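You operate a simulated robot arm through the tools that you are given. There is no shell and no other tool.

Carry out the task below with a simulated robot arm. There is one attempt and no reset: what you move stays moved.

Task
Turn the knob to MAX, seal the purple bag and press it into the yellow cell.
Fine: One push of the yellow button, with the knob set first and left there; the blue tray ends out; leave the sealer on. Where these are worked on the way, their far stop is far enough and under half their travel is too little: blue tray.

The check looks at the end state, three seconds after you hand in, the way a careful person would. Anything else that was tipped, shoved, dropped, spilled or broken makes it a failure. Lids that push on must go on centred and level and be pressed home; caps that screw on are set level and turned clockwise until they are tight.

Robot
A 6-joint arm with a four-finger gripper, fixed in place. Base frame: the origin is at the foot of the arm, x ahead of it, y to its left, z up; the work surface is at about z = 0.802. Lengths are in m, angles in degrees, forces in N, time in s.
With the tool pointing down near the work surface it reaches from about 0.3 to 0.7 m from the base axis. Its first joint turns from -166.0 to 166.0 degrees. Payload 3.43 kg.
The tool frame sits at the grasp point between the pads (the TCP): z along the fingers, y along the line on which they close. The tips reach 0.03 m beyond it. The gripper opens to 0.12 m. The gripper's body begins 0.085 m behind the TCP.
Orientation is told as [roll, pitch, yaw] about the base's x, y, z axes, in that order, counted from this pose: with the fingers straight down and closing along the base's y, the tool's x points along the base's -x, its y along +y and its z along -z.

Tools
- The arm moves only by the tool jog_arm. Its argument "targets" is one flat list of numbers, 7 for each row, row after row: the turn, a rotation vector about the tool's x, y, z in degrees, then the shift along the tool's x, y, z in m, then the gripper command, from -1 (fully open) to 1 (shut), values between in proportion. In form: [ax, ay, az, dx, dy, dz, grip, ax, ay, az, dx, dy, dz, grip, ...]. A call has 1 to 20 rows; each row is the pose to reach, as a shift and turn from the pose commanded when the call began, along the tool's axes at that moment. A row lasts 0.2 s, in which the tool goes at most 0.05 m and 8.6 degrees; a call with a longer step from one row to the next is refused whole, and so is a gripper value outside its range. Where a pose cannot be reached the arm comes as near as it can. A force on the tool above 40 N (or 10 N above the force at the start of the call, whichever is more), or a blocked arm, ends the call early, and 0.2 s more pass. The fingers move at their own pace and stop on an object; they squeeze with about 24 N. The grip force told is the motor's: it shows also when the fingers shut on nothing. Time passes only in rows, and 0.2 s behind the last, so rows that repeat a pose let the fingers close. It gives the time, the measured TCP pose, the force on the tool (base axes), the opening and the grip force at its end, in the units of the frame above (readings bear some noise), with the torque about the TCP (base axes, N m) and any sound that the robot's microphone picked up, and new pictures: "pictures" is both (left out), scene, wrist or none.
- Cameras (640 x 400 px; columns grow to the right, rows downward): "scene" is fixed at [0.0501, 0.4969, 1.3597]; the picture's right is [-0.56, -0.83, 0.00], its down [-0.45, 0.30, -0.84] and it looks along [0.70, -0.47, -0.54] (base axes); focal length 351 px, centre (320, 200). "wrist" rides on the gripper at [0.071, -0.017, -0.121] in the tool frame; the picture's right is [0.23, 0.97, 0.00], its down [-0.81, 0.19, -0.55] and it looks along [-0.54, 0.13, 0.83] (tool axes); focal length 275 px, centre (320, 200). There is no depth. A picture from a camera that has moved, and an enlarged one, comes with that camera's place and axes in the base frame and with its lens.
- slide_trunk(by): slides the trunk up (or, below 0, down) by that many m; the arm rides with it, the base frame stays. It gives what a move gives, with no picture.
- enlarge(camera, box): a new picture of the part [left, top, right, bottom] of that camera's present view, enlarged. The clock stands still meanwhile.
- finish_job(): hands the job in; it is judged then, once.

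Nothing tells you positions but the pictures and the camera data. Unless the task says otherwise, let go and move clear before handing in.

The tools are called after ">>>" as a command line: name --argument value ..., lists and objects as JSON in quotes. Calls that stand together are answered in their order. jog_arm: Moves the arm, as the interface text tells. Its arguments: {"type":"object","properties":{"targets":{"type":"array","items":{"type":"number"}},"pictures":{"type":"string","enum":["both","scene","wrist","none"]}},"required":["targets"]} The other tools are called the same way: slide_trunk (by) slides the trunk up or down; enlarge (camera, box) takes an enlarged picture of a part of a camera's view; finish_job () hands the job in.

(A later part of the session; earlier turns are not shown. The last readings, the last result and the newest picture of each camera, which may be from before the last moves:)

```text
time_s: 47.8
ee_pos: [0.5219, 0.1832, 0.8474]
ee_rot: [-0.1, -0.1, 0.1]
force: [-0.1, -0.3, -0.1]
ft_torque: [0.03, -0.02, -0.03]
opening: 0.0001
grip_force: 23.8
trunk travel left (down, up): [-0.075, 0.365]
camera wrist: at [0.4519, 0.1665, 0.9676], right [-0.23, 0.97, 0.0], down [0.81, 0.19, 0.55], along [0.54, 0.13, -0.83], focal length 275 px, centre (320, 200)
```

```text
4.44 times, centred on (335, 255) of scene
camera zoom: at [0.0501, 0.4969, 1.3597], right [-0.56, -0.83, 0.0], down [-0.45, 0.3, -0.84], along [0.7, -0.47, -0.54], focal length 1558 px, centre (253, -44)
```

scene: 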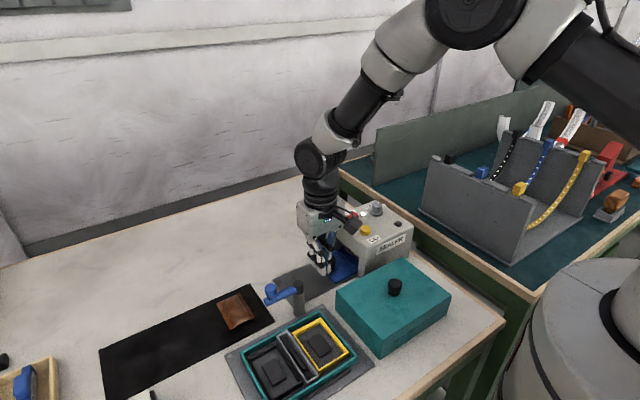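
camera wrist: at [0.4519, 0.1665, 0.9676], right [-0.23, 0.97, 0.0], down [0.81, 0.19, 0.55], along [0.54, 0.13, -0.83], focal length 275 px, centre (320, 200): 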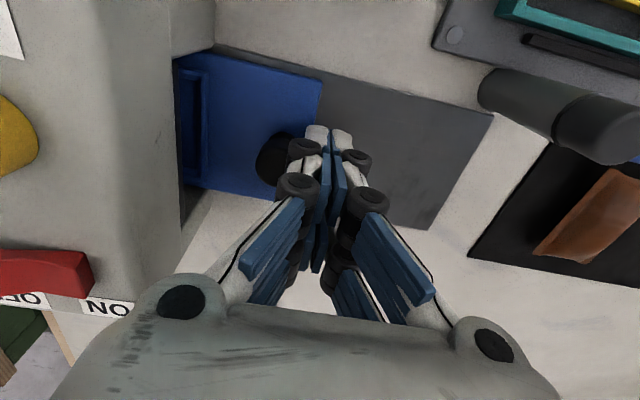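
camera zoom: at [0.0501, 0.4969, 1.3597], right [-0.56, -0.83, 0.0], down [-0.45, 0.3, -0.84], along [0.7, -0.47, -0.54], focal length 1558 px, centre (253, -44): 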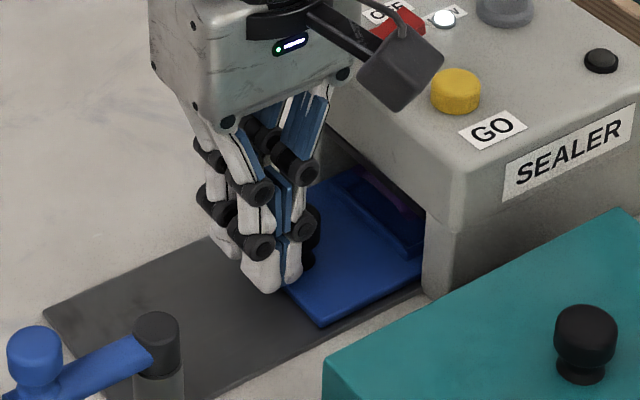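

>>> jog_arm --targets '[0, 0, 0, 0, -0.008, 0, 1, 0, 0, 0, 0, -0.016, 0, 1, 0, 0, 0, 0, -0.022, 0, 1, 0, 0, 0, 0, -0.028, 0, 1]'

>>> enlarge --camera "scene" --box '[270, 210, 400, 300]'

```text
time_s: 48.3
ee_pos: [0.5222, 0.1817, 0.8483]
ee_rot: [0.6, -0.2, 0.1]
force: [-4.5, 20.5, -3.1]
ft_torque: [0.24, 0.02, -0.11]
opening: 0.0
grip_force: 24.3
trunk travel left (down, up): [-0.075, 0.365]
stopped in row 2: the force on the tool passed its limit at 46 N (the readings are from after the stop); the commanded pose is now the measured one
camera wrist: at [0.4514, 0.1642, 0.9674], right [-0.23, 0.97, 0.01], down [0.81, 0.19, 0.56], along [0.54, 0.14, -0.83], focal length 275 px, centre (320, 200)
```

scene: 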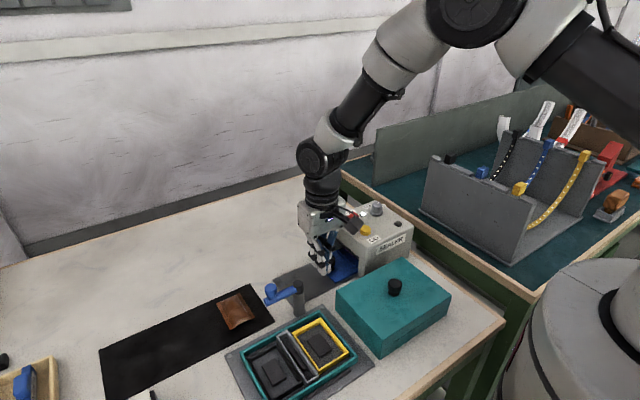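
wrist: 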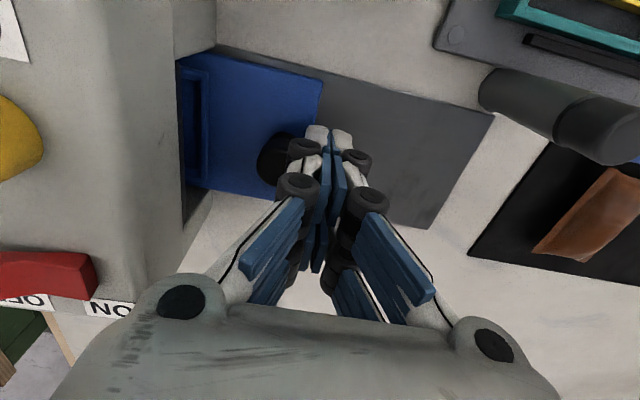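

```text
4.44 times, centred on (335, 255) of scene
camera zoom: at [0.0501, 0.4969, 1.3597], right [-0.56, -0.83, 0.0], down [-0.45, 0.3, -0.84], along [0.7, -0.47, -0.54], focal length 1558 px, centre (253, -44)
```

zoom: 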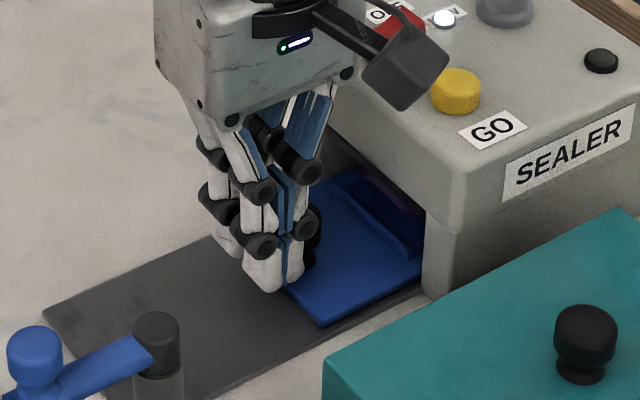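

The stop at 46 N is at the fingertips, with the whole recess now inside: the tray is at its far stop after about 98 mm. I'll back off, rise and go above the GO button.

>>> jog_arm --targets '[0.6, 0.2, 0, 0, 0.015, 0, 1, 0.6, 0.2, 0, 0, 0.025, -0.01, 1, 0.6, 0.2, 0, 0, 0.025, -0.05, 1, 0.6, 0.2, 0, 0, 0.025, -0.095, 1, 0.6, 0.2, 0, 0, 0.025, -0.14, 1, 0.6, 0.2, 0, 0.01, -0.015, -0.14, 1, 0.6, 0.2, 0, 0.02, -0.055, -0.14, 1, 0.6, 0.2, 0, 0.0265, -0.098, -0.14, 1, 0.6, 0.2, 0, 0.0265, -0.098, -0.14, 1]'

>>> enlarge --camera "scene" --box '[270, 150, 430, 290]'

>>> enlarge --camera "wrist" --box '[180, 20, 460, 200]'

```text
time_s: 50.3
ee_pos: [0.495, 0.0767, 0.9887]
ee_rot: [-0.2, 0.0, 0.0]
force: [-0.2, 0.4, -0.8]
ft_torque: [0.06, 0.02, 0.01]
opening: 0.0002
grip_force: 23.7
trunk travel left (down, up): [-0.075, 0.365]
camera wrist: at [0.425, 0.0608, 1.1078], right [-0.23, 0.97, 0.0], down [0.81, 0.2, 0.55], along [0.54, 0.12, -0.83], focal length 275 px, centre (320, 200)
```

scene: 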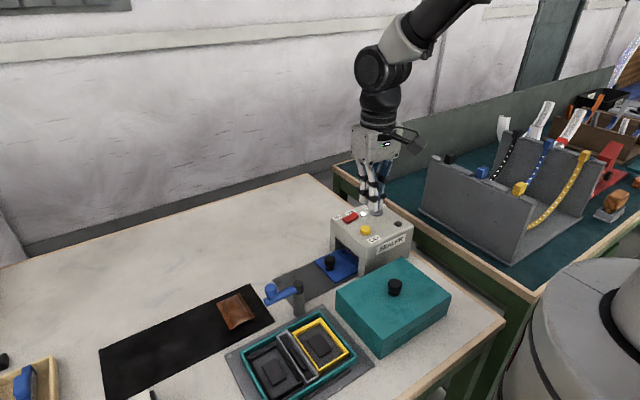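
wrist: 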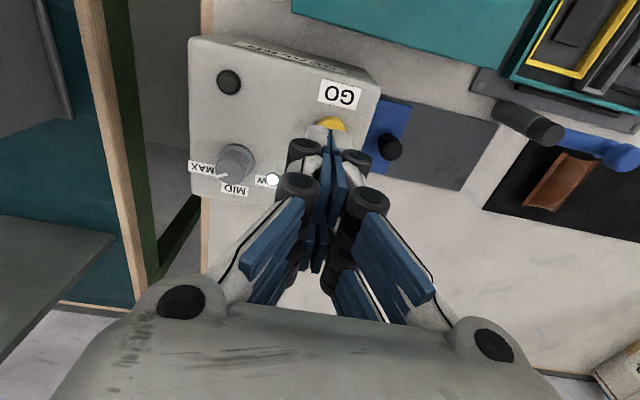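

```text
2.86 times, centred on (350, 220) of scene
camera zoom: at [0.0501, 0.4969, 1.3597], right [-0.56, -0.83, 0.0], down [-0.45, 0.3, -0.84], along [0.7, -0.47, -0.54], focal length 1002 px, centre (234, 143)
```

zoom: 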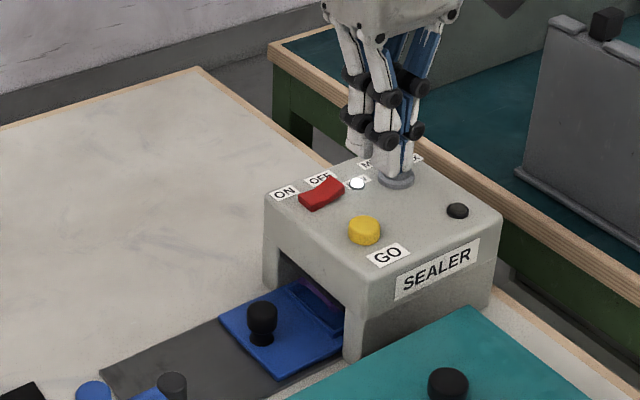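

```text
2.22 times, centred on (320, 110) of wrist
camera zoom: at [0.425, 0.0608, 1.1078], right [-0.23, 0.97, 0.0], down [0.81, 0.2, 0.55], along [0.54, 0.12, -0.83], focal length 612 px, centre (320, 400)
```

zoom: 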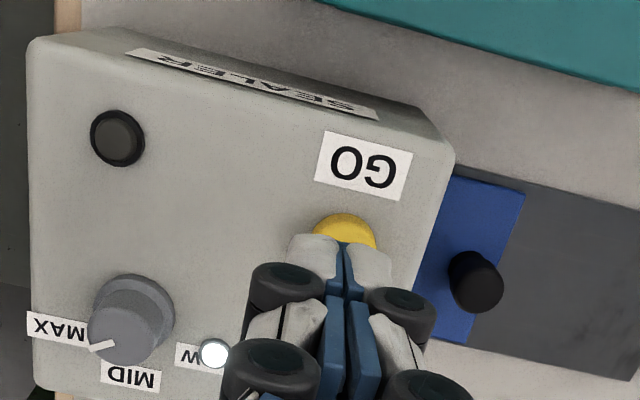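

I'll centre over the button and stop just above it.

>>> jog_arm --targets '[0, 0, 0, -0.001, 0.0065, 0.02, 1, 0, 0, 0, -0.001, 0.0065, 0.038, 1, 0, 0, 0, -0.001, 0.0065, 0.038, 1]'

>>> enlarge --camera "scene" --box '[325, 190, 425, 252]'

>>> enlarge --camera "wrist" --box '[220, 60, 420, 200]'

```text
time_s: 51.1
ee_pos: [0.4962, 0.084, 0.9493]
ee_rot: [-0.2, 0.0, 0.1]
force: [-0.3, 0.4, 0.4]
ft_torque: [-0.03, 0.01, 0.02]
opening: 0.0
grip_force: 24.4
trunk travel left (down, up): [-0.075, 0.365]
camera wrist: at [0.4262, 0.0682, 1.0693], right [-0.23, 0.97, 0.0], down [0.81, 0.19, 0.55], along [0.54, 0.12, -0.83], focal length 275 px, centre (320, 200)
```

scene: 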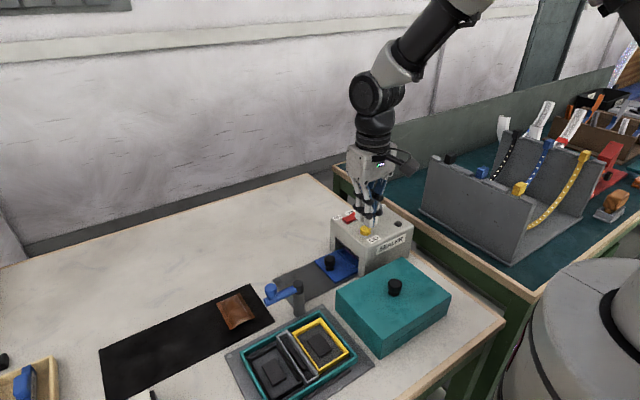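
wrist: 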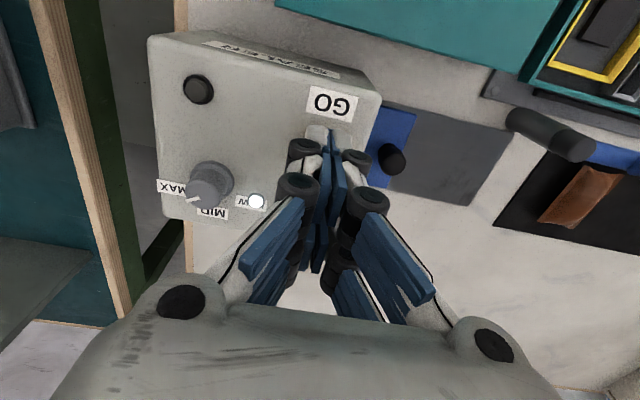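

```text
6.40 times, centred on (375, 221) of scene
camera zoom: at [0.0501, 0.4969, 1.3597], right [-0.56, -0.83, 0.0], down [-0.45, 0.3, -0.84], along [0.7, -0.47, -0.54], focal length 2244 px, centre (-32, 66)
```

zoom: 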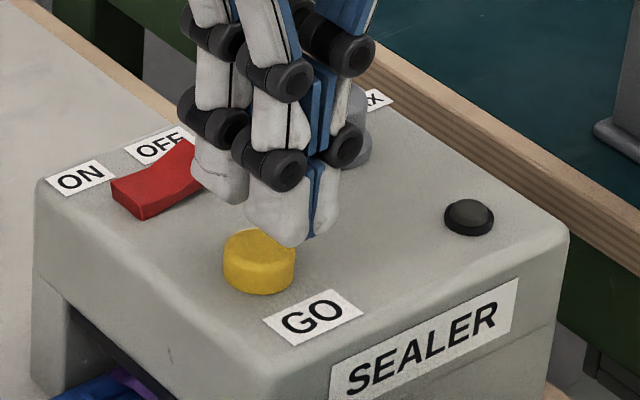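

```text
2.86 times, centred on (320, 130) of wrist
camera zoom: at [0.4262, 0.0682, 1.0693], right [-0.23, 0.97, 0.0], down [0.81, 0.19, 0.55], along [0.54, 0.12, -0.83], focal length 786 px, centre (320, 400)
```

zoom: 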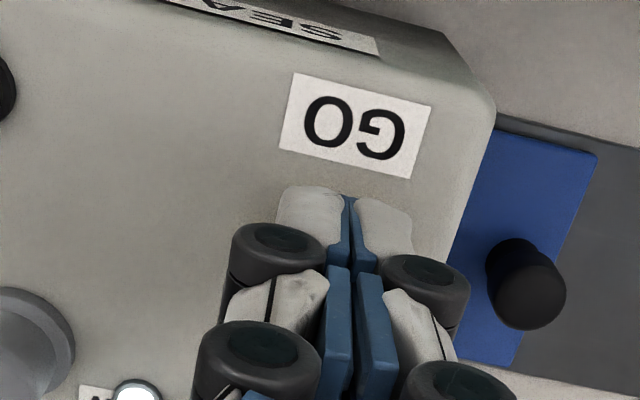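

The tips are about 11 mm above the button and centred on it. I'll press once, watching force and sound.

>>> jog_arm --targets '[0, 0, 0, 0, 0, 0.006, 1, 0, 0, 0, 0, 0, 0.01, 1, 0, 0, 0, 0, 0, 0.013, 1, 0, 0, 0, 0, 0, 0.016, 1]'

>>> enlarge --camera "scene" --box '[325, 190, 425, 252]'

```text
time_s: 52.1
ee_pos: [0.4958, 0.085, 0.9334]
ee_rot: [-0.2, 0.1, 0.2]
force: [0.3, 0.3, 1.2]
ft_torque: [0.0, -0.02, 0.01]
opening: 0.0
grip_force: 24.3
trunk travel left (down, up): [-0.075, 0.365]
camera wrist: at [0.4259, 0.0691, 1.0538], right [-0.23, 0.97, 0.0], down [0.81, 0.2, 0.55], along [0.54, 0.12, -0.83], focal length 275 px, centre (320, 200)
```

scene: 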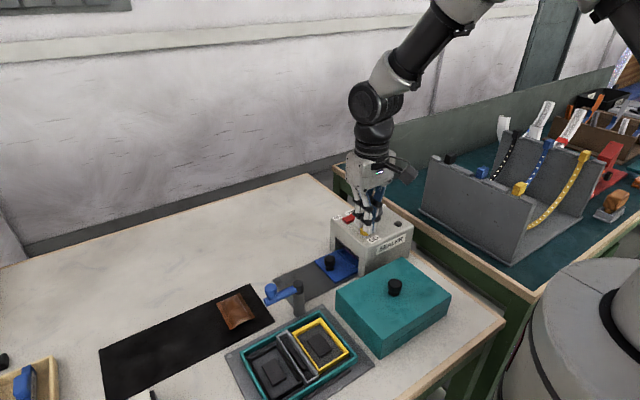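
wrist: 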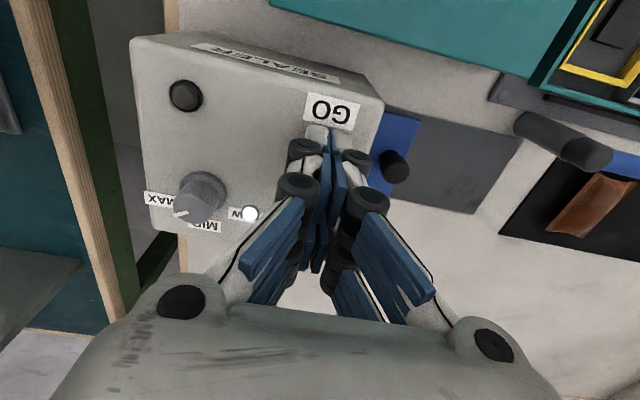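

```text
6.40 times, centred on (375, 221) of scene
camera zoom: at [0.0501, 0.4969, 1.3597], right [-0.56, -0.83, 0.0], down [-0.45, 0.3, -0.84], along [0.7, -0.47, -0.54], focal length 2244 px, centre (-32, 66)
```

zoom: 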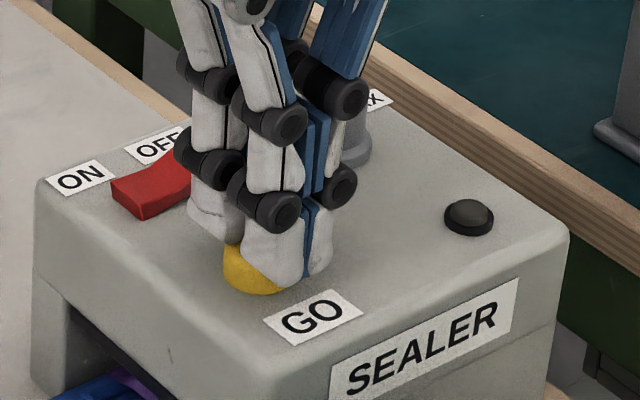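

>>> jog_arm --targets '[0, 0, 0, 0, 0, 0.002, 1, 0, 0, 0, 0, 0, 0.004, 1, 0, 0, 0, 0, 0, 0.006, 1]' --pictures "scene"

>>> enlarge --camera "scene" --box '[325, 190, 425, 252]'

```text
time_s: 52.9
ee_pos: [0.4959, 0.0846, 0.9266]
ee_rot: [-0.2, -0.1, 0.0]
force: [-1.0, 1.1, 4.1]
ft_torque: [-0.01, 0.06, -0.01]
opening: 0.0061
grip_force: 33.5
trunk travel left (down, up): [-0.075, 0.365]
heard: click
```

scene: 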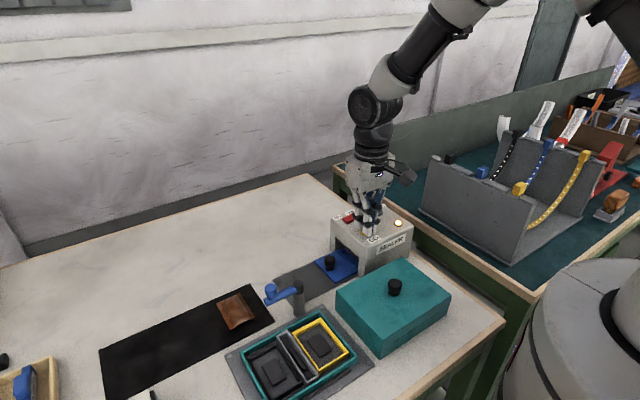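

```text
6.40 times, centred on (375, 221) of scene
camera zoom: at [0.0501, 0.4969, 1.3597], right [-0.56, -0.83, 0.0], down [-0.45, 0.3, -0.84], along [0.7, -0.47, -0.54], focal length 2244 px, centre (-32, 66)
```

zoom: 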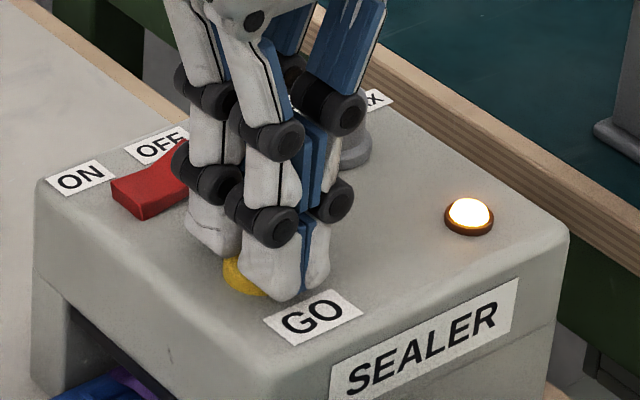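

A click, and the lamp is lit: the seal cycle is running. I'll lift straight off and wait for the lamp to go out.

>>> jog_arm --targets '[0, 0, 0, 0, 0, -0.02, 1, 0, 0, 0, 0, 0, -0.06, 1, 0, 0, 0, 0, 0, -0.08, 1, 0, 0, 0, 0, 0.04, -0.08, 1, 0, 0, 0, 0, 0.085, -0.08, 1, 0, 0, 0, 0, 0.085, -0.08, 1, 0, 0, 0, 0, 0.085, -0.08, 1, 0, 0, 0, 0, 0.085, -0.08, 1]'

>>> enlarge --camera "scene" --box '[325, 190, 425, 252]'

```text
time_s: 54.7
ee_pos: [0.4956, 0.1711, 1.0081]
ee_rot: [-0.2, 0.1, 0.1]
force: [-0.3, 1.5, 0.2]
ft_torque: [0.0, 0.01, -0.01]
opening: 0.0002
grip_force: 33.7
trunk travel left (down, up): [-0.075, 0.365]
camera wrist: at [0.4258, 0.1543, 1.1274], right [-0.23, 0.97, 0.0], down [0.81, 0.2, 0.55], along [0.54, 0.12, -0.83], focal length 275 px, centre (320, 200)
```

scene: 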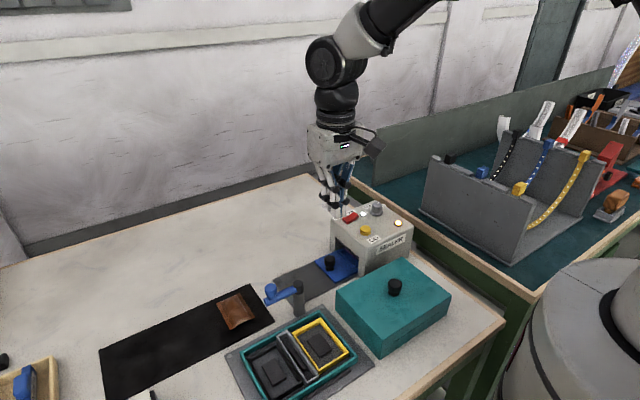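
wrist: 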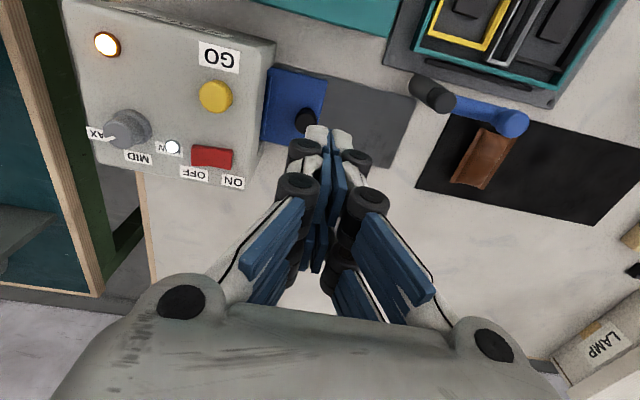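

```text
6.40 times, centred on (375, 221) of scene
camera zoom: at [0.0501, 0.4969, 1.3597], right [-0.56, -0.83, 0.0], down [-0.45, 0.3, -0.84], along [0.7, -0.47, -0.54], focal length 2244 px, centre (-32, 66)
```

zoom: 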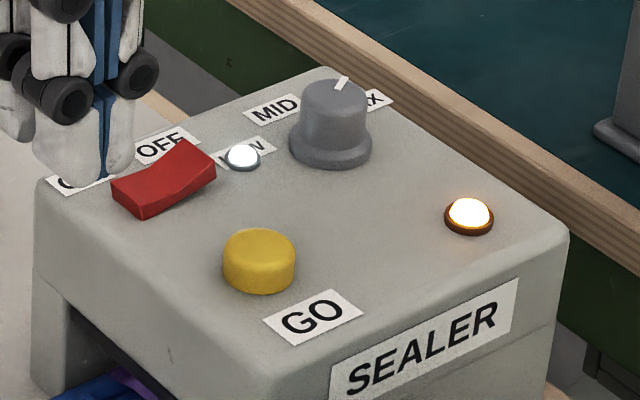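

The pointer is on MAX and the seal lamp is still on. While waiting, I'll turn to yaw 90° above the tray knob with a small opening.

>>> jog_arm --targets '[0, 0, -8.2, -0.002, -0.001, 0, 0.25, 0, 0, -16.4, -0.005, -0.002, 0, 0.25, 0, 0, -24.6, -0.007, -0.003, 0, 0.25, 0, 0, -32.8, -0.01, -0.004, 0, 0.25, 0, 0, -41, -0.012, -0.005, 0, 0.25, 0, 0, -49.2, -0.014, -0.006, 0, 0.25, 0, 0, -57.4, -0.017, -0.007, 0, 0.25, 0, 0, -65.6, -0.019, -0.008, 0, 0.25, 0, 0, -73.8, -0.022, -0.009, 0, 0.25, 0, 0, -82, -0.024, -0.01, 0, 0.25, 0, 0, -90, -0.0265, -0.011, 0, 0.25, 0, 0, -90, -0.0265, -0.011, 0, 0.25, 0, 0, -90, -0.0265, -0.011, 0, 0.25, 0, 0, -90, -0.0265, -0.011, 0, 0.25]'

>>> enlarge --camera "scene" --box '[315, 190, 425, 280]'

>>> enlarge --camera "wrist" --box '[200, 20, 440, 250]'

```text
time_s: 57.7
ee_pos: [0.5218, 0.1596, 1.0086]
ee_rot: [0.0, 0.1, 90.1]
force: [0.1, 0.7, 0.5]
ft_torque: [0.0, -0.02, 0.01]
opening: 0.0451
grip_force: 0.0
trunk travel left (down, up): [-0.075, 0.365]
camera wrist: at [0.5412, 0.0893, 1.128], right [-0.97, -0.23, 0.0], down [-0.19, 0.81, 0.55], along [-0.13, 0.53, -0.84], focal length 275 px, centre (320, 200)
```

scene: 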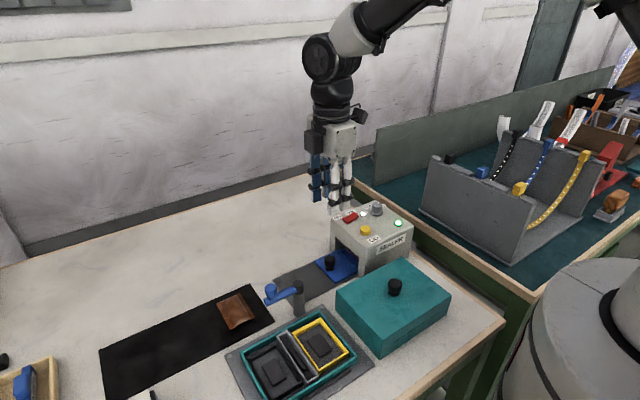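
wrist: 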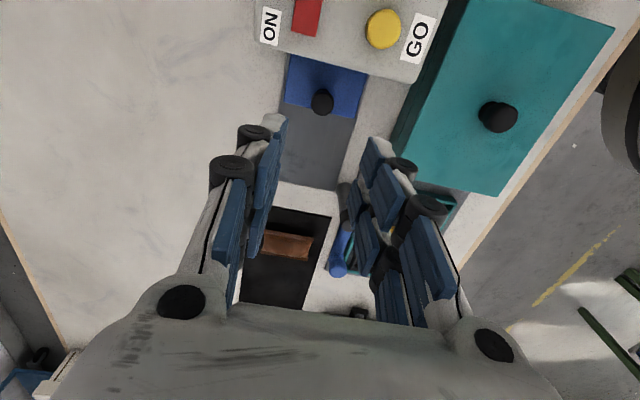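

```text
4.44 times, centred on (370, 235) of scene
camera zoom: at [0.0501, 0.4969, 1.3597], right [-0.56, -0.83, 0.0], down [-0.45, 0.3, -0.84], along [0.7, -0.47, -0.54], focal length 1558 px, centre (98, 44)
```

zoom: 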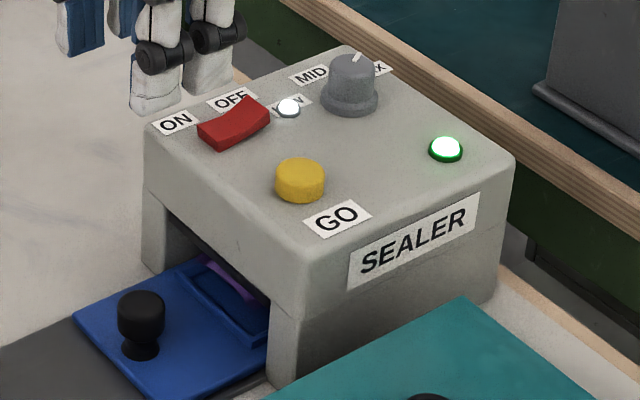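

```text
1.74 times, centred on (320, 135) of wrist
camera zoom: at [0.5412, 0.0893, 1.128], right [-0.97, -0.23, 0.0], down [-0.19, 0.81, 0.55], along [-0.13, 0.53, -0.84], focal length 479 px, centre (320, 313)
```

zoom: 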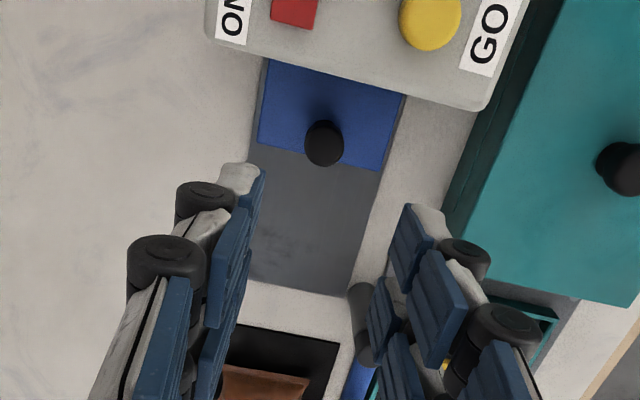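

The lamp turned green: the seal is done. The tray knob is at (0.521, 0.163). I'll descend around it and grip.

>>> jog_arm --targets '[0, 0, 0, -0.003, 0.001, 0.045, 0.25, 0, 0, 0, -0.003, 0.001, 0.09, 0.25, 0, 0, 0, -0.003, 0.001, 0.13, 0.25, 0, 0, 0, -0.003, 0.001, 0.161, 0.25, 0, 0, 0, -0.003, 0.001, 0.161, 0.25, 0, 0, 0, -0.003, 0.001, 0.161, 1, 0, 0, 0, -0.003, 0.001, 0.161, 1, 0, 0, 0, -0.003, 0.001, 0.161, 1]'

>>> enlarge --camera "scene" --box '[270, 210, 400, 300]'

```text
time_s: 59.5
ee_pos: [0.5199, 0.1628, 0.844]
ee_rot: [0.2, 0.3, 90.1]
force: [-8.9, 0.3, -4.1]
ft_torque: [-0.11, 0.08, -0.08]
opening: 0.0224
grip_force: 36.3
trunk travel left (down, up): [-0.075, 0.365]
camera wrist: at [0.539, 0.093, 0.9658], right [-0.97, -0.23, 0.0], down [-0.19, 0.81, 0.55], along [-0.13, 0.53, -0.84], focal length 275 px, centre (320, 200)
```

scene: 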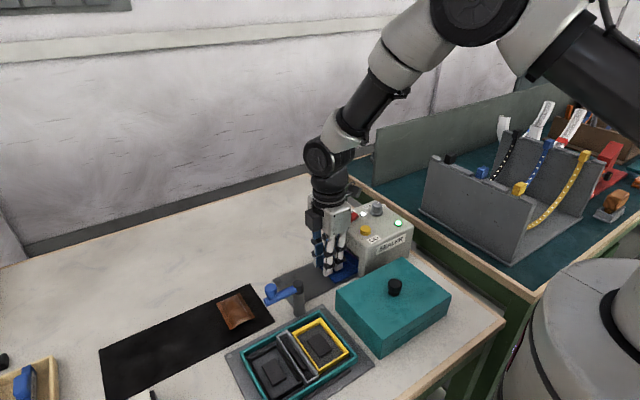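
wrist: 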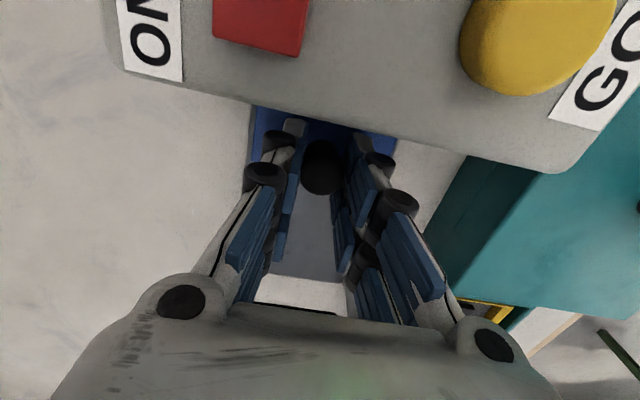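

```text
4.44 times, centred on (335, 255) of scene
camera zoom: at [0.0501, 0.4969, 1.3597], right [-0.56, -0.83, 0.0], down [-0.45, 0.3, -0.84], along [0.7, -0.47, -0.54], focal length 1558 px, centre (253, -44)
```

zoom: 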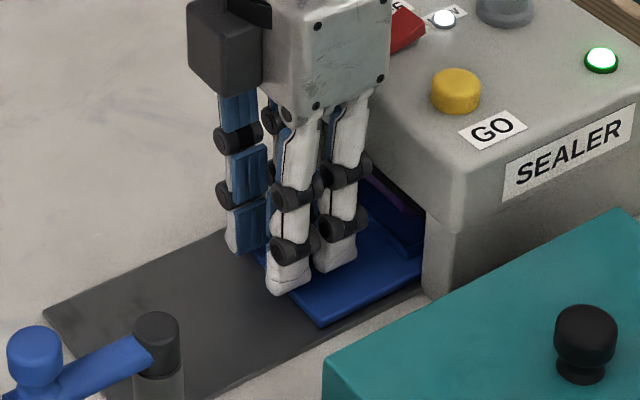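

The knob is held (22 mm). I'll pull the tray out along +y.

>>> jog_arm --targets '[0, 0, 0, -0.01, 0, 0, 1, 0, 0, 0, -0.025, 0, 0, 1, 0, 0, 0, -0.04, 0, 0, 1, 0, 0, 0, -0.055, 0, 0, 1, 0, 0, 0, -0.07, 0, 0, 1, 0, 0, 0, -0.083, 0, 0, 1, 0, 0, 0, -0.092, 0, 0, 1]'

>>> enlarge --camera "scene" --box '[240, 210, 400, 310]'

```text
time_s: 61.1
ee_pos: [0.5213, 0.256, 0.8448]
ee_rot: [0.0, 0.4, 90.2]
force: [-16.6, 0.3, -10.7]
ft_torque: [-0.1, 0.24, -0.1]
opening: 0.022
grip_force: 45.1
trunk travel left (down, up): [-0.075, 0.365]
camera wrist: at [0.5387, 0.1852, 0.9658], right [-0.97, -0.23, 0.0], down [-0.19, 0.81, 0.55], along [-0.13, 0.53, -0.84], focal length 275 px, centre (320, 200)
```

scene: 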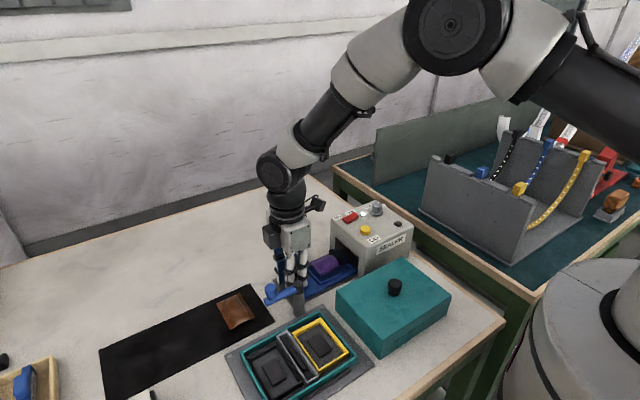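
wrist: 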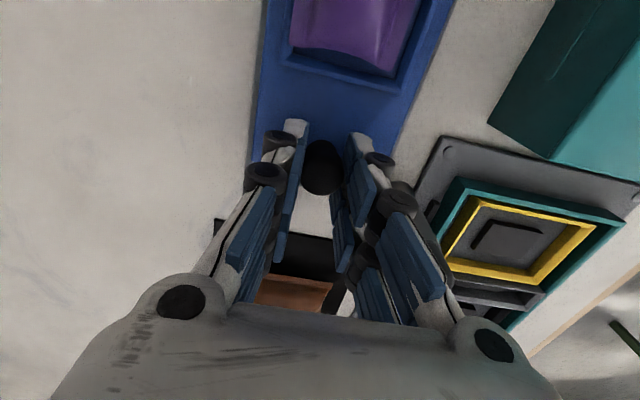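

```text
4.00 times, centred on (320, 260) of scene
camera zoom: at [0.0501, 0.4969, 1.3597], right [-0.56, -0.83, 0.0], down [-0.45, 0.3, -0.84], along [0.7, -0.47, -0.54], focal length 1402 px, centre (320, -40)
```

zoom: 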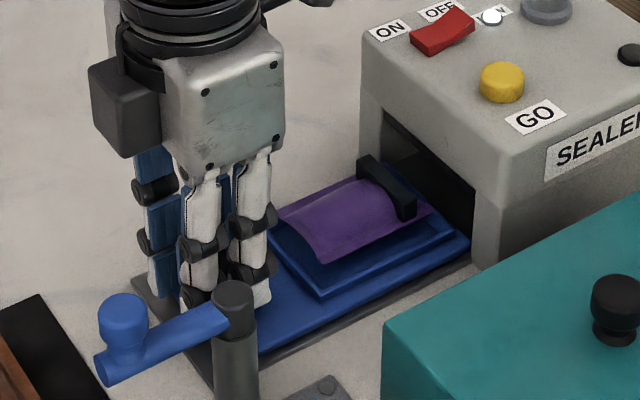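

The tray is nearly out, and the bag now shows a dark seal band at its inner end. I'll pull the last few millimetres to the stop.

>>> jog_arm --targets '[0, 0, 0, -0.003, 0, 0, 1, 0, 0, 0, -0.006, 0, 0, 1, 0, 0, 0, -0.009, 0, 0, 1]' --pictures "none"

```text
time_s: 61.9
ee_pos: [0.5204, 0.2628, 0.8445]
ee_rot: [0.3, 0.3, 90.1]
force: [-19.0, -0.4, -11.4]
ft_torque: [0.16, 0.23, -0.08]
opening: 0.0221
grip_force: 45.2
trunk travel left (down, up): [-0.075, 0.365]
```

>>> jog_arm --targets '[0, 0, 0, -0.003, 0, 0, 1, 0, 0, 0, -0.006, 0, 0, 1]'

>>> enlarge --camera "scene" --box '[240, 210, 400, 310]'

```text
time_s: 62.5
ee_pos: [0.5202, 0.2643, 0.8455]
ee_rot: [0.4, 0.6, 90.0]
force: [-14.2, -30.2, -9.8]
ft_torque: [-0.14, -0.02, -0.09]
opening: 0.0218
grip_force: 45.1
trunk travel left (down, up): [-0.075, 0.365]
camera wrist: at [0.5394, 0.1939, 0.9661], right [-0.97, -0.23, 0.01], down [-0.19, 0.82, 0.55], along [-0.13, 0.53, -0.84], focal length 275 px, centre (320, 200)
```

scene: 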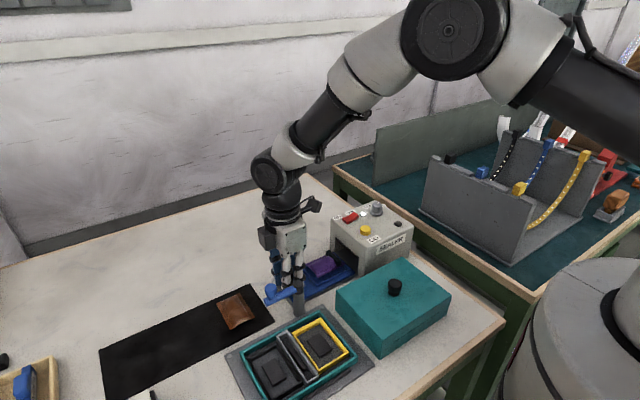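
wrist: 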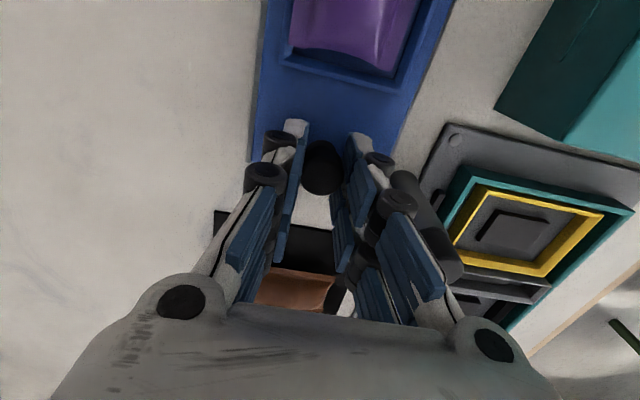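

```text
4.00 times, centred on (320, 260) of scene
camera zoom: at [0.0501, 0.4969, 1.3597], right [-0.56, -0.83, 0.0], down [-0.45, 0.3, -0.84], along [0.7, -0.47, -0.54], focal length 1402 px, centre (320, -40)
```

zoom: 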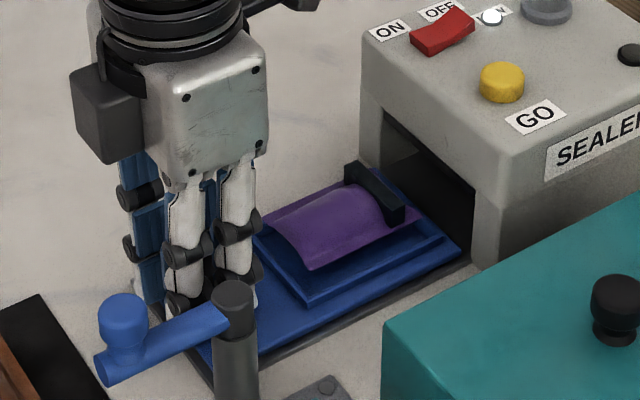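

The tray is at its out stop (30 N in y). I'll release the knob and lift clear.

>>> jog_arm --targets '[0, 0, 0, -0.004, 0, 0, 0.333, 0, 0, 0, -0.004, 0, 0, 0.333, 0, 0, 0, -0.004, 0, 0, 0.333, 0, 0, 0, -0.004, 0, -0.03, 0.333, 0, 0, 0, -0.004, 0, -0.07, 0.333, 0, 0, 0, -0.004, 0, -0.115, 0.333, 0, 0, 0, 0.04, 0, -0.15, 0.333, 0, 0, 0, 0.085, 0, -0.155, 0.333, 0, 0, 0, 0.13, 0, -0.155, 0, 0, 0, 0, 0.165, 0, -0.155, -0.1]'

>>> enlarge --camera "scene" --box '[270, 230, 380, 300]'

>>> enlarge --camera "wrist" --box '[230, 60, 430, 250]'

```text
refused: row 7 steps farther than a row can; nothing moved
```

```text
5.71 times, centred on (325, 265) of scene
camera zoom: at [0.0501, 0.4969, 1.3597], right [-0.56, -0.83, 0.0], down [-0.45, 0.3, -0.84], along [0.7, -0.47, -0.54], focal length 2003 px, centre (291, -171)
```

zoom: 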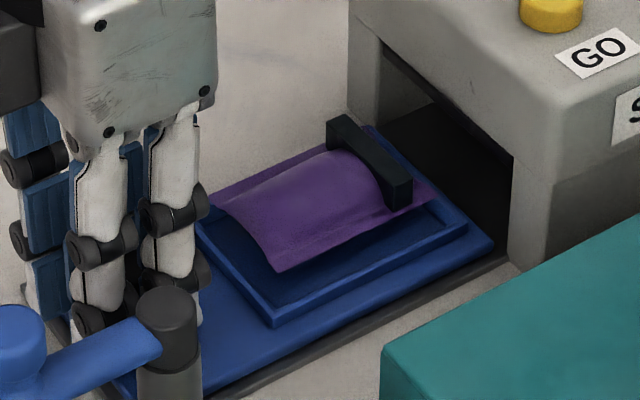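

```text
2.11 times, centred on (330, 155) of wrist
camera zoom: at [0.5394, 0.1939, 0.9661], right [-0.97, -0.23, 0.01], down [-0.19, 0.82, 0.55], along [-0.13, 0.53, -0.84], focal length 580 px, centre (299, 295)
```

zoom: 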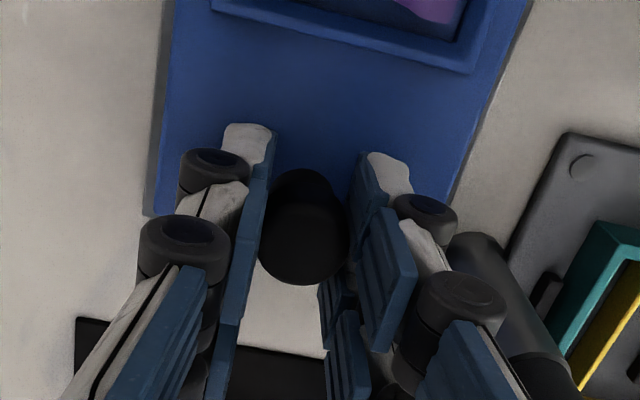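

>>> jog_arm --targets '[0, 0, 0, -0.004, 0, 0, 0.333, 0, 0, 0, -0.004, 0, 0, 0.333, 0, 0, 0, -0.004, 0, 0, 0.333, 0, 0, 0, -0.004, 0, -0.03, 0.333, 0, 0, 0, -0.004, 0, -0.07, 0.333, 0, 0, 0, -0.004, 0, -0.115, 0.333, 0, 0, 0, -0.004, 0, -0.155, 0.333, 0, 0, 0, 0.04, 0, -0.155, 0.333, 0, 0, 0, 0.085, 0, -0.155, 0.333, 0, 0, 0, 0.13, 0, -0.155, 0, 0, 0, 0, 0.165, 0, -0.155, -0.1]'

>>> enlarge --camera "scene" --box '[270, 230, 380, 300]'

>>> enlarge --camera "wrist" --box '[230, 60, 430, 250]'

```text
time_s: 64.9
ee_pos: [0.5225, 0.104, 1.0019]
ee_rot: [0.0, 0.2, 90.1]
force: [-0.1, -0.6, 0.8]
ft_torque: [0.03, -0.02, 0.04]
opening: 0.0658
grip_force: 0.1
trunk travel left (down, up): [-0.075, 0.365]
camera wrist: at [0.5419, 0.0333, 1.1228], right [-0.97, -0.23, 0.0], down [-0.19, 0.81, 0.55], along [-0.13, 0.53, -0.84], focal length 275 px, centre (320, 200)
```

scene: 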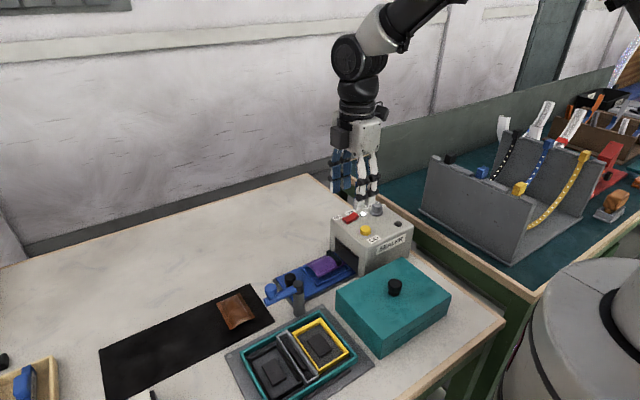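
wrist: 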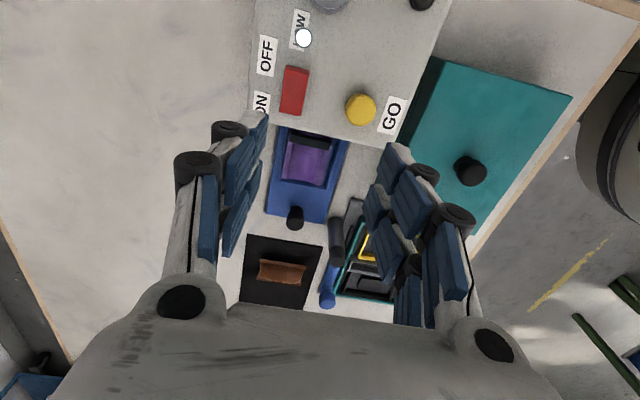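

```text
5.71 times, centred on (325, 265) of scene
camera zoom: at [0.0501, 0.4969, 1.3597], right [-0.56, -0.83, 0.0], down [-0.45, 0.3, -0.84], along [0.7, -0.47, -0.54], focal length 2003 px, centre (291, -171)
```

zoom: 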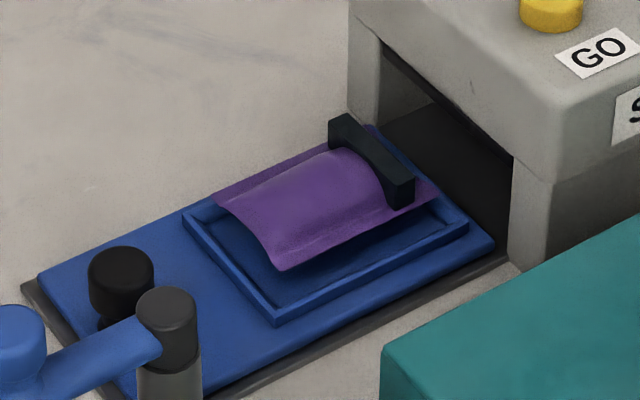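

```text
2.11 times, centred on (330, 155) of wrist
camera zoom: at [0.5419, 0.0333, 1.1228], right [-0.97, -0.23, 0.0], down [-0.19, 0.81, 0.55], along [-0.13, 0.53, -0.84], focal length 580 px, centre (299, 295)
```

zoom: 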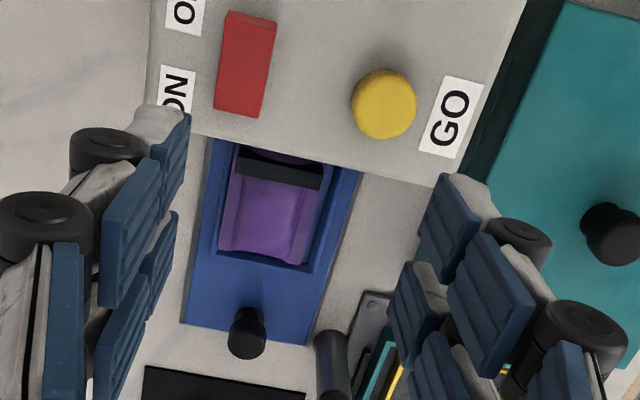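

The sealed bag sits in the tray at about (0.5225, 0.168), and the sealer's clip band lies near y ≈ 0.146. I'll grip it across x at y = 0.172, clear of the band.

>>> jog_arm --targets '[0, 0, 0, -0.035, 0, 0, -0.1, 0, 0, 0, -0.068, 0, 0.02, -0.1, 0, 0, 0, -0.068, 0, 0.06, -0.1, 0, 0, 0, -0.068, 0, 0.1, -0.1, 0, 0, 0, -0.068, 0, 0.138, -0.1, 0, 0, 0, -0.068, 0, 0.138, -0.1]'

>>> enlarge --camera "wrist" --box '[200, 60, 440, 280]'

>>> enlarge --camera "scene" --box '[270, 230, 380, 300]'

```text
time_s: 66.3
ee_pos: [0.5207, 0.1738, 0.8617]
ee_rot: [-0.1, 0.2, 90.1]
force: [0.1, -0.1, 1.1]
ft_torque: [0.0, 0.0, 0.03]
opening: 0.0661
grip_force: 0.1
trunk travel left (down, up): [-0.075, 0.365]
camera wrist: at [0.5387, 0.1032, 0.9817], right [-0.97, -0.23, 0.0], down [-0.19, 0.81, 0.55], along [-0.13, 0.53, -0.84], focal length 275 px, centre (320, 200)
```

scene: 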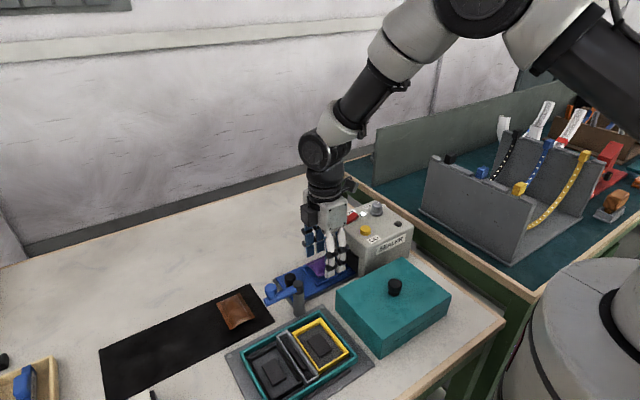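
wrist: 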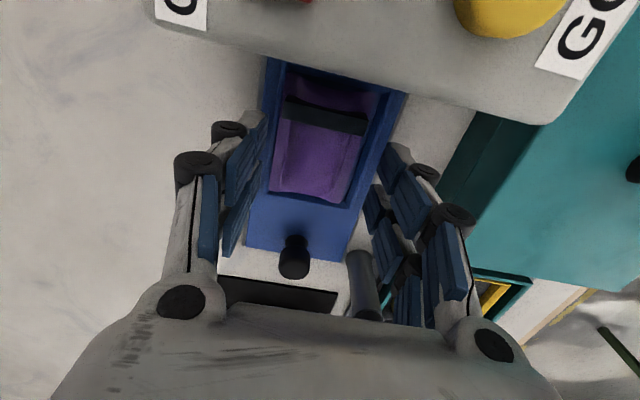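

```text
1.82 times, centred on (320, 170) of wrist
camera zoom: at [0.5387, 0.1032, 0.9817], right [-0.97, -0.23, 0.0], down [-0.19, 0.81, 0.55], along [-0.13, 0.53, -0.84], focal length 500 px, centre (320, 254)
```

zoom: 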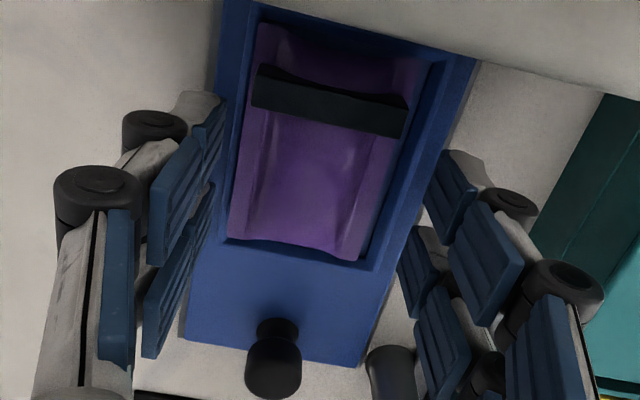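

```text
5.71 times, centred on (325, 265) of scene
camera zoom: at [0.0501, 0.4969, 1.3597], right [-0.56, -0.83, 0.0], down [-0.45, 0.3, -0.84], along [0.7, -0.47, -0.54], focal length 2003 px, centre (291, -171)
```

zoom: 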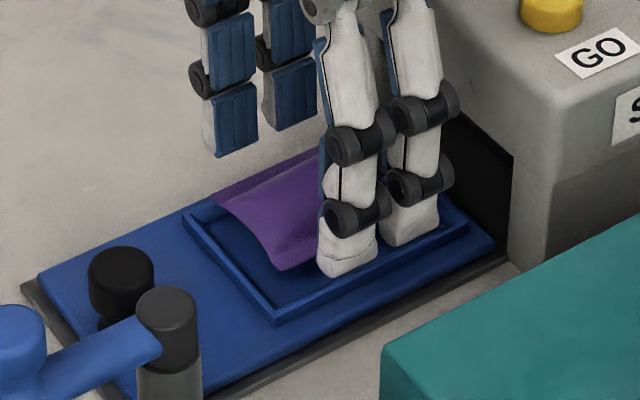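

>>> jog_arm --targets '[0, 0, 0, 0, -0.001, 0.008, -0.1, 0, 0, 0, 0, -0.001, 0.0145, -0.1, 0, 0, 0, 0, -0.001, 0.0145, -0.1, 0, 0, 0, 0, -0.001, 0.0145, 1, 0, 0, 0, 0, -0.001, 0.0145, 1, 0, 0, 0, 0, -0.001, 0.0145, 1]'

>>> enlarge --camera "scene" --box '[270, 230, 380, 300]'

```text
time_s: 67.7
ee_pos: [0.5225, 0.174, 0.8484]
ee_rot: [0.1, 0.3, 90.1]
force: [0.4, 0.4, 0.0]
ft_torque: [-0.01, -0.04, -0.01]
opening: 0.0493
grip_force: 24.0
trunk travel left (down, up): [-0.075, 0.365]
camera wrist: at [0.5401, 0.1034, 0.9689], right [-0.97, -0.23, 0.0], down [-0.19, 0.81, 0.55], along [-0.13, 0.53, -0.84], focal length 275 px, centre (320, 200)
```

scene: 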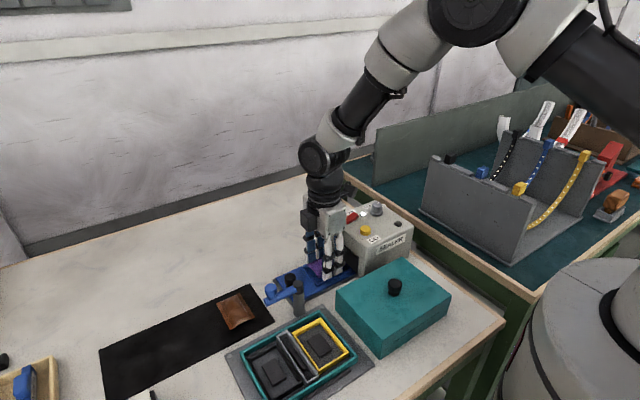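
wrist: 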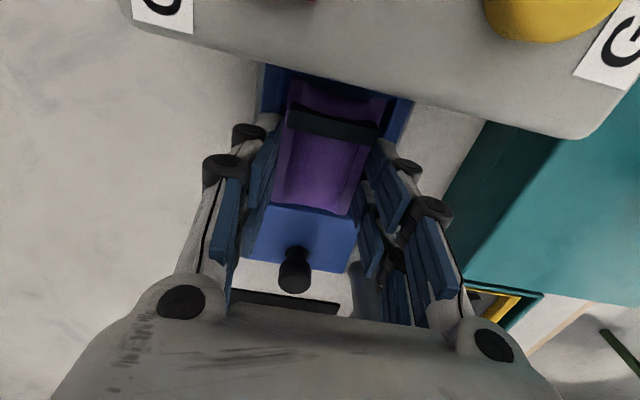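

```text
5.71 times, centred on (325, 265) of scene
camera zoom: at [0.0501, 0.4969, 1.3597], right [-0.56, -0.83, 0.0], down [-0.45, 0.3, -0.84], along [0.7, -0.47, -0.54], focal length 2003 px, centre (291, -171)
```

zoom: 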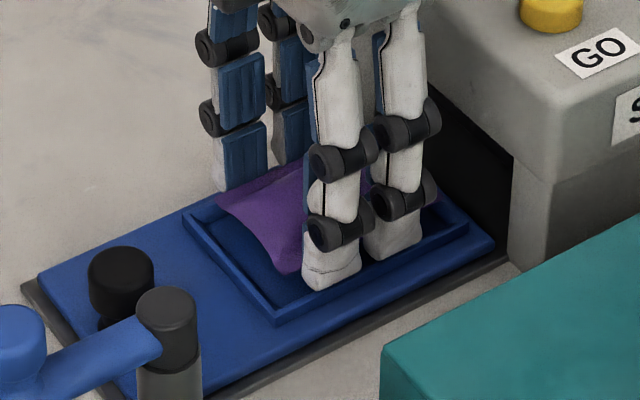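

It's gripped at 49 mm. Lifting straight up.

>>> jog_arm --targets '[0, 0, 0, 0, 0, -0.015, 1, 0, 0, 0, 0, 0, -0.045, 1, 0, 0, 0, 0, 0, -0.085, 1, 0, 0, 0, 0, 0, -0.13, 1, 0, 0, 0, 0, 0, -0.155, 1]'

>>> enlarge --camera "wrist" --box '[200, 60, 440, 280]'

>>> enlarge --camera "scene" --box '[250, 170, 390, 300]'

```text
time_s: 68.9
ee_pos: [0.5213, 0.1736, 1.0056]
ee_rot: [0.0, 0.2, 90.1]
force: [0.1, -0.4, -0.6]
ft_torque: [-0.03, 0.01, 0.01]
opening: 0.0496
grip_force: 24.4
trunk travel left (down, up): [-0.075, 0.365]
camera wrist: at [0.5406, 0.1029, 1.1253], right [-0.97, -0.23, 0.0], down [-0.19, 0.81, 0.55], along [-0.13, 0.53, -0.84], focal length 275 px, centre (320, 200)
```

scene: 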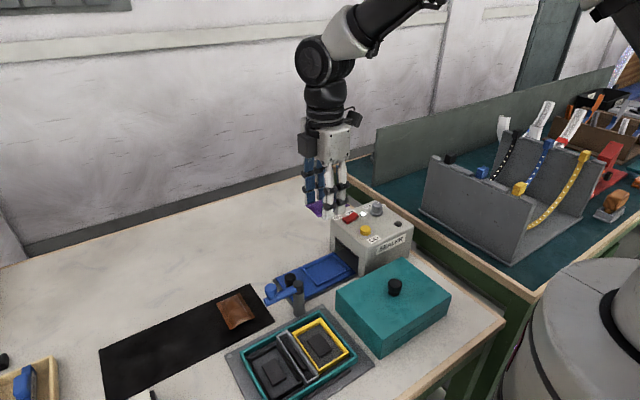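
wrist: 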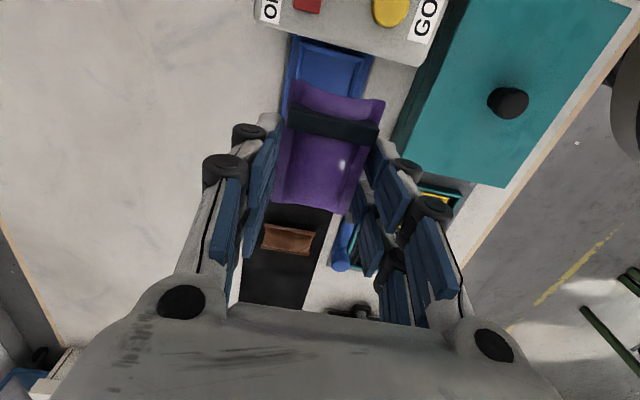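

```text
1.82 times, centred on (320, 170) of wrist
camera zoom: at [0.5406, 0.1029, 1.1253], right [-0.97, -0.23, 0.0], down [-0.19, 0.81, 0.55], along [-0.13, 0.53, -0.84], focal length 500 px, centre (320, 254)
```

zoom: 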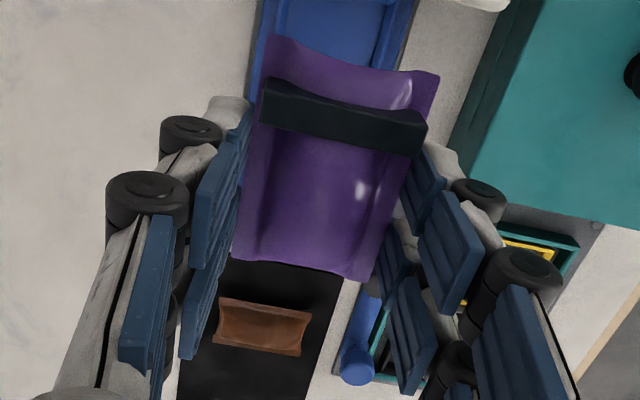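

```text
3.08 times, centred on (320, 235) of scene
camera zoom: at [0.0501, 0.4969, 1.3597], right [-0.56, -0.83, 0.0], down [-0.45, 0.3, -0.84], along [0.7, -0.47, -0.54], focal length 1079 px, centre (320, 92)
```

zoom: 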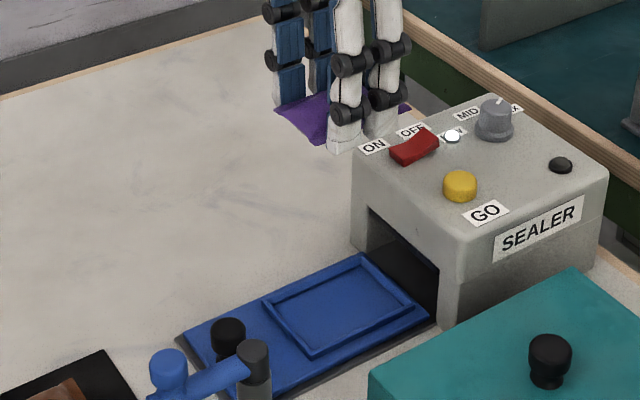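

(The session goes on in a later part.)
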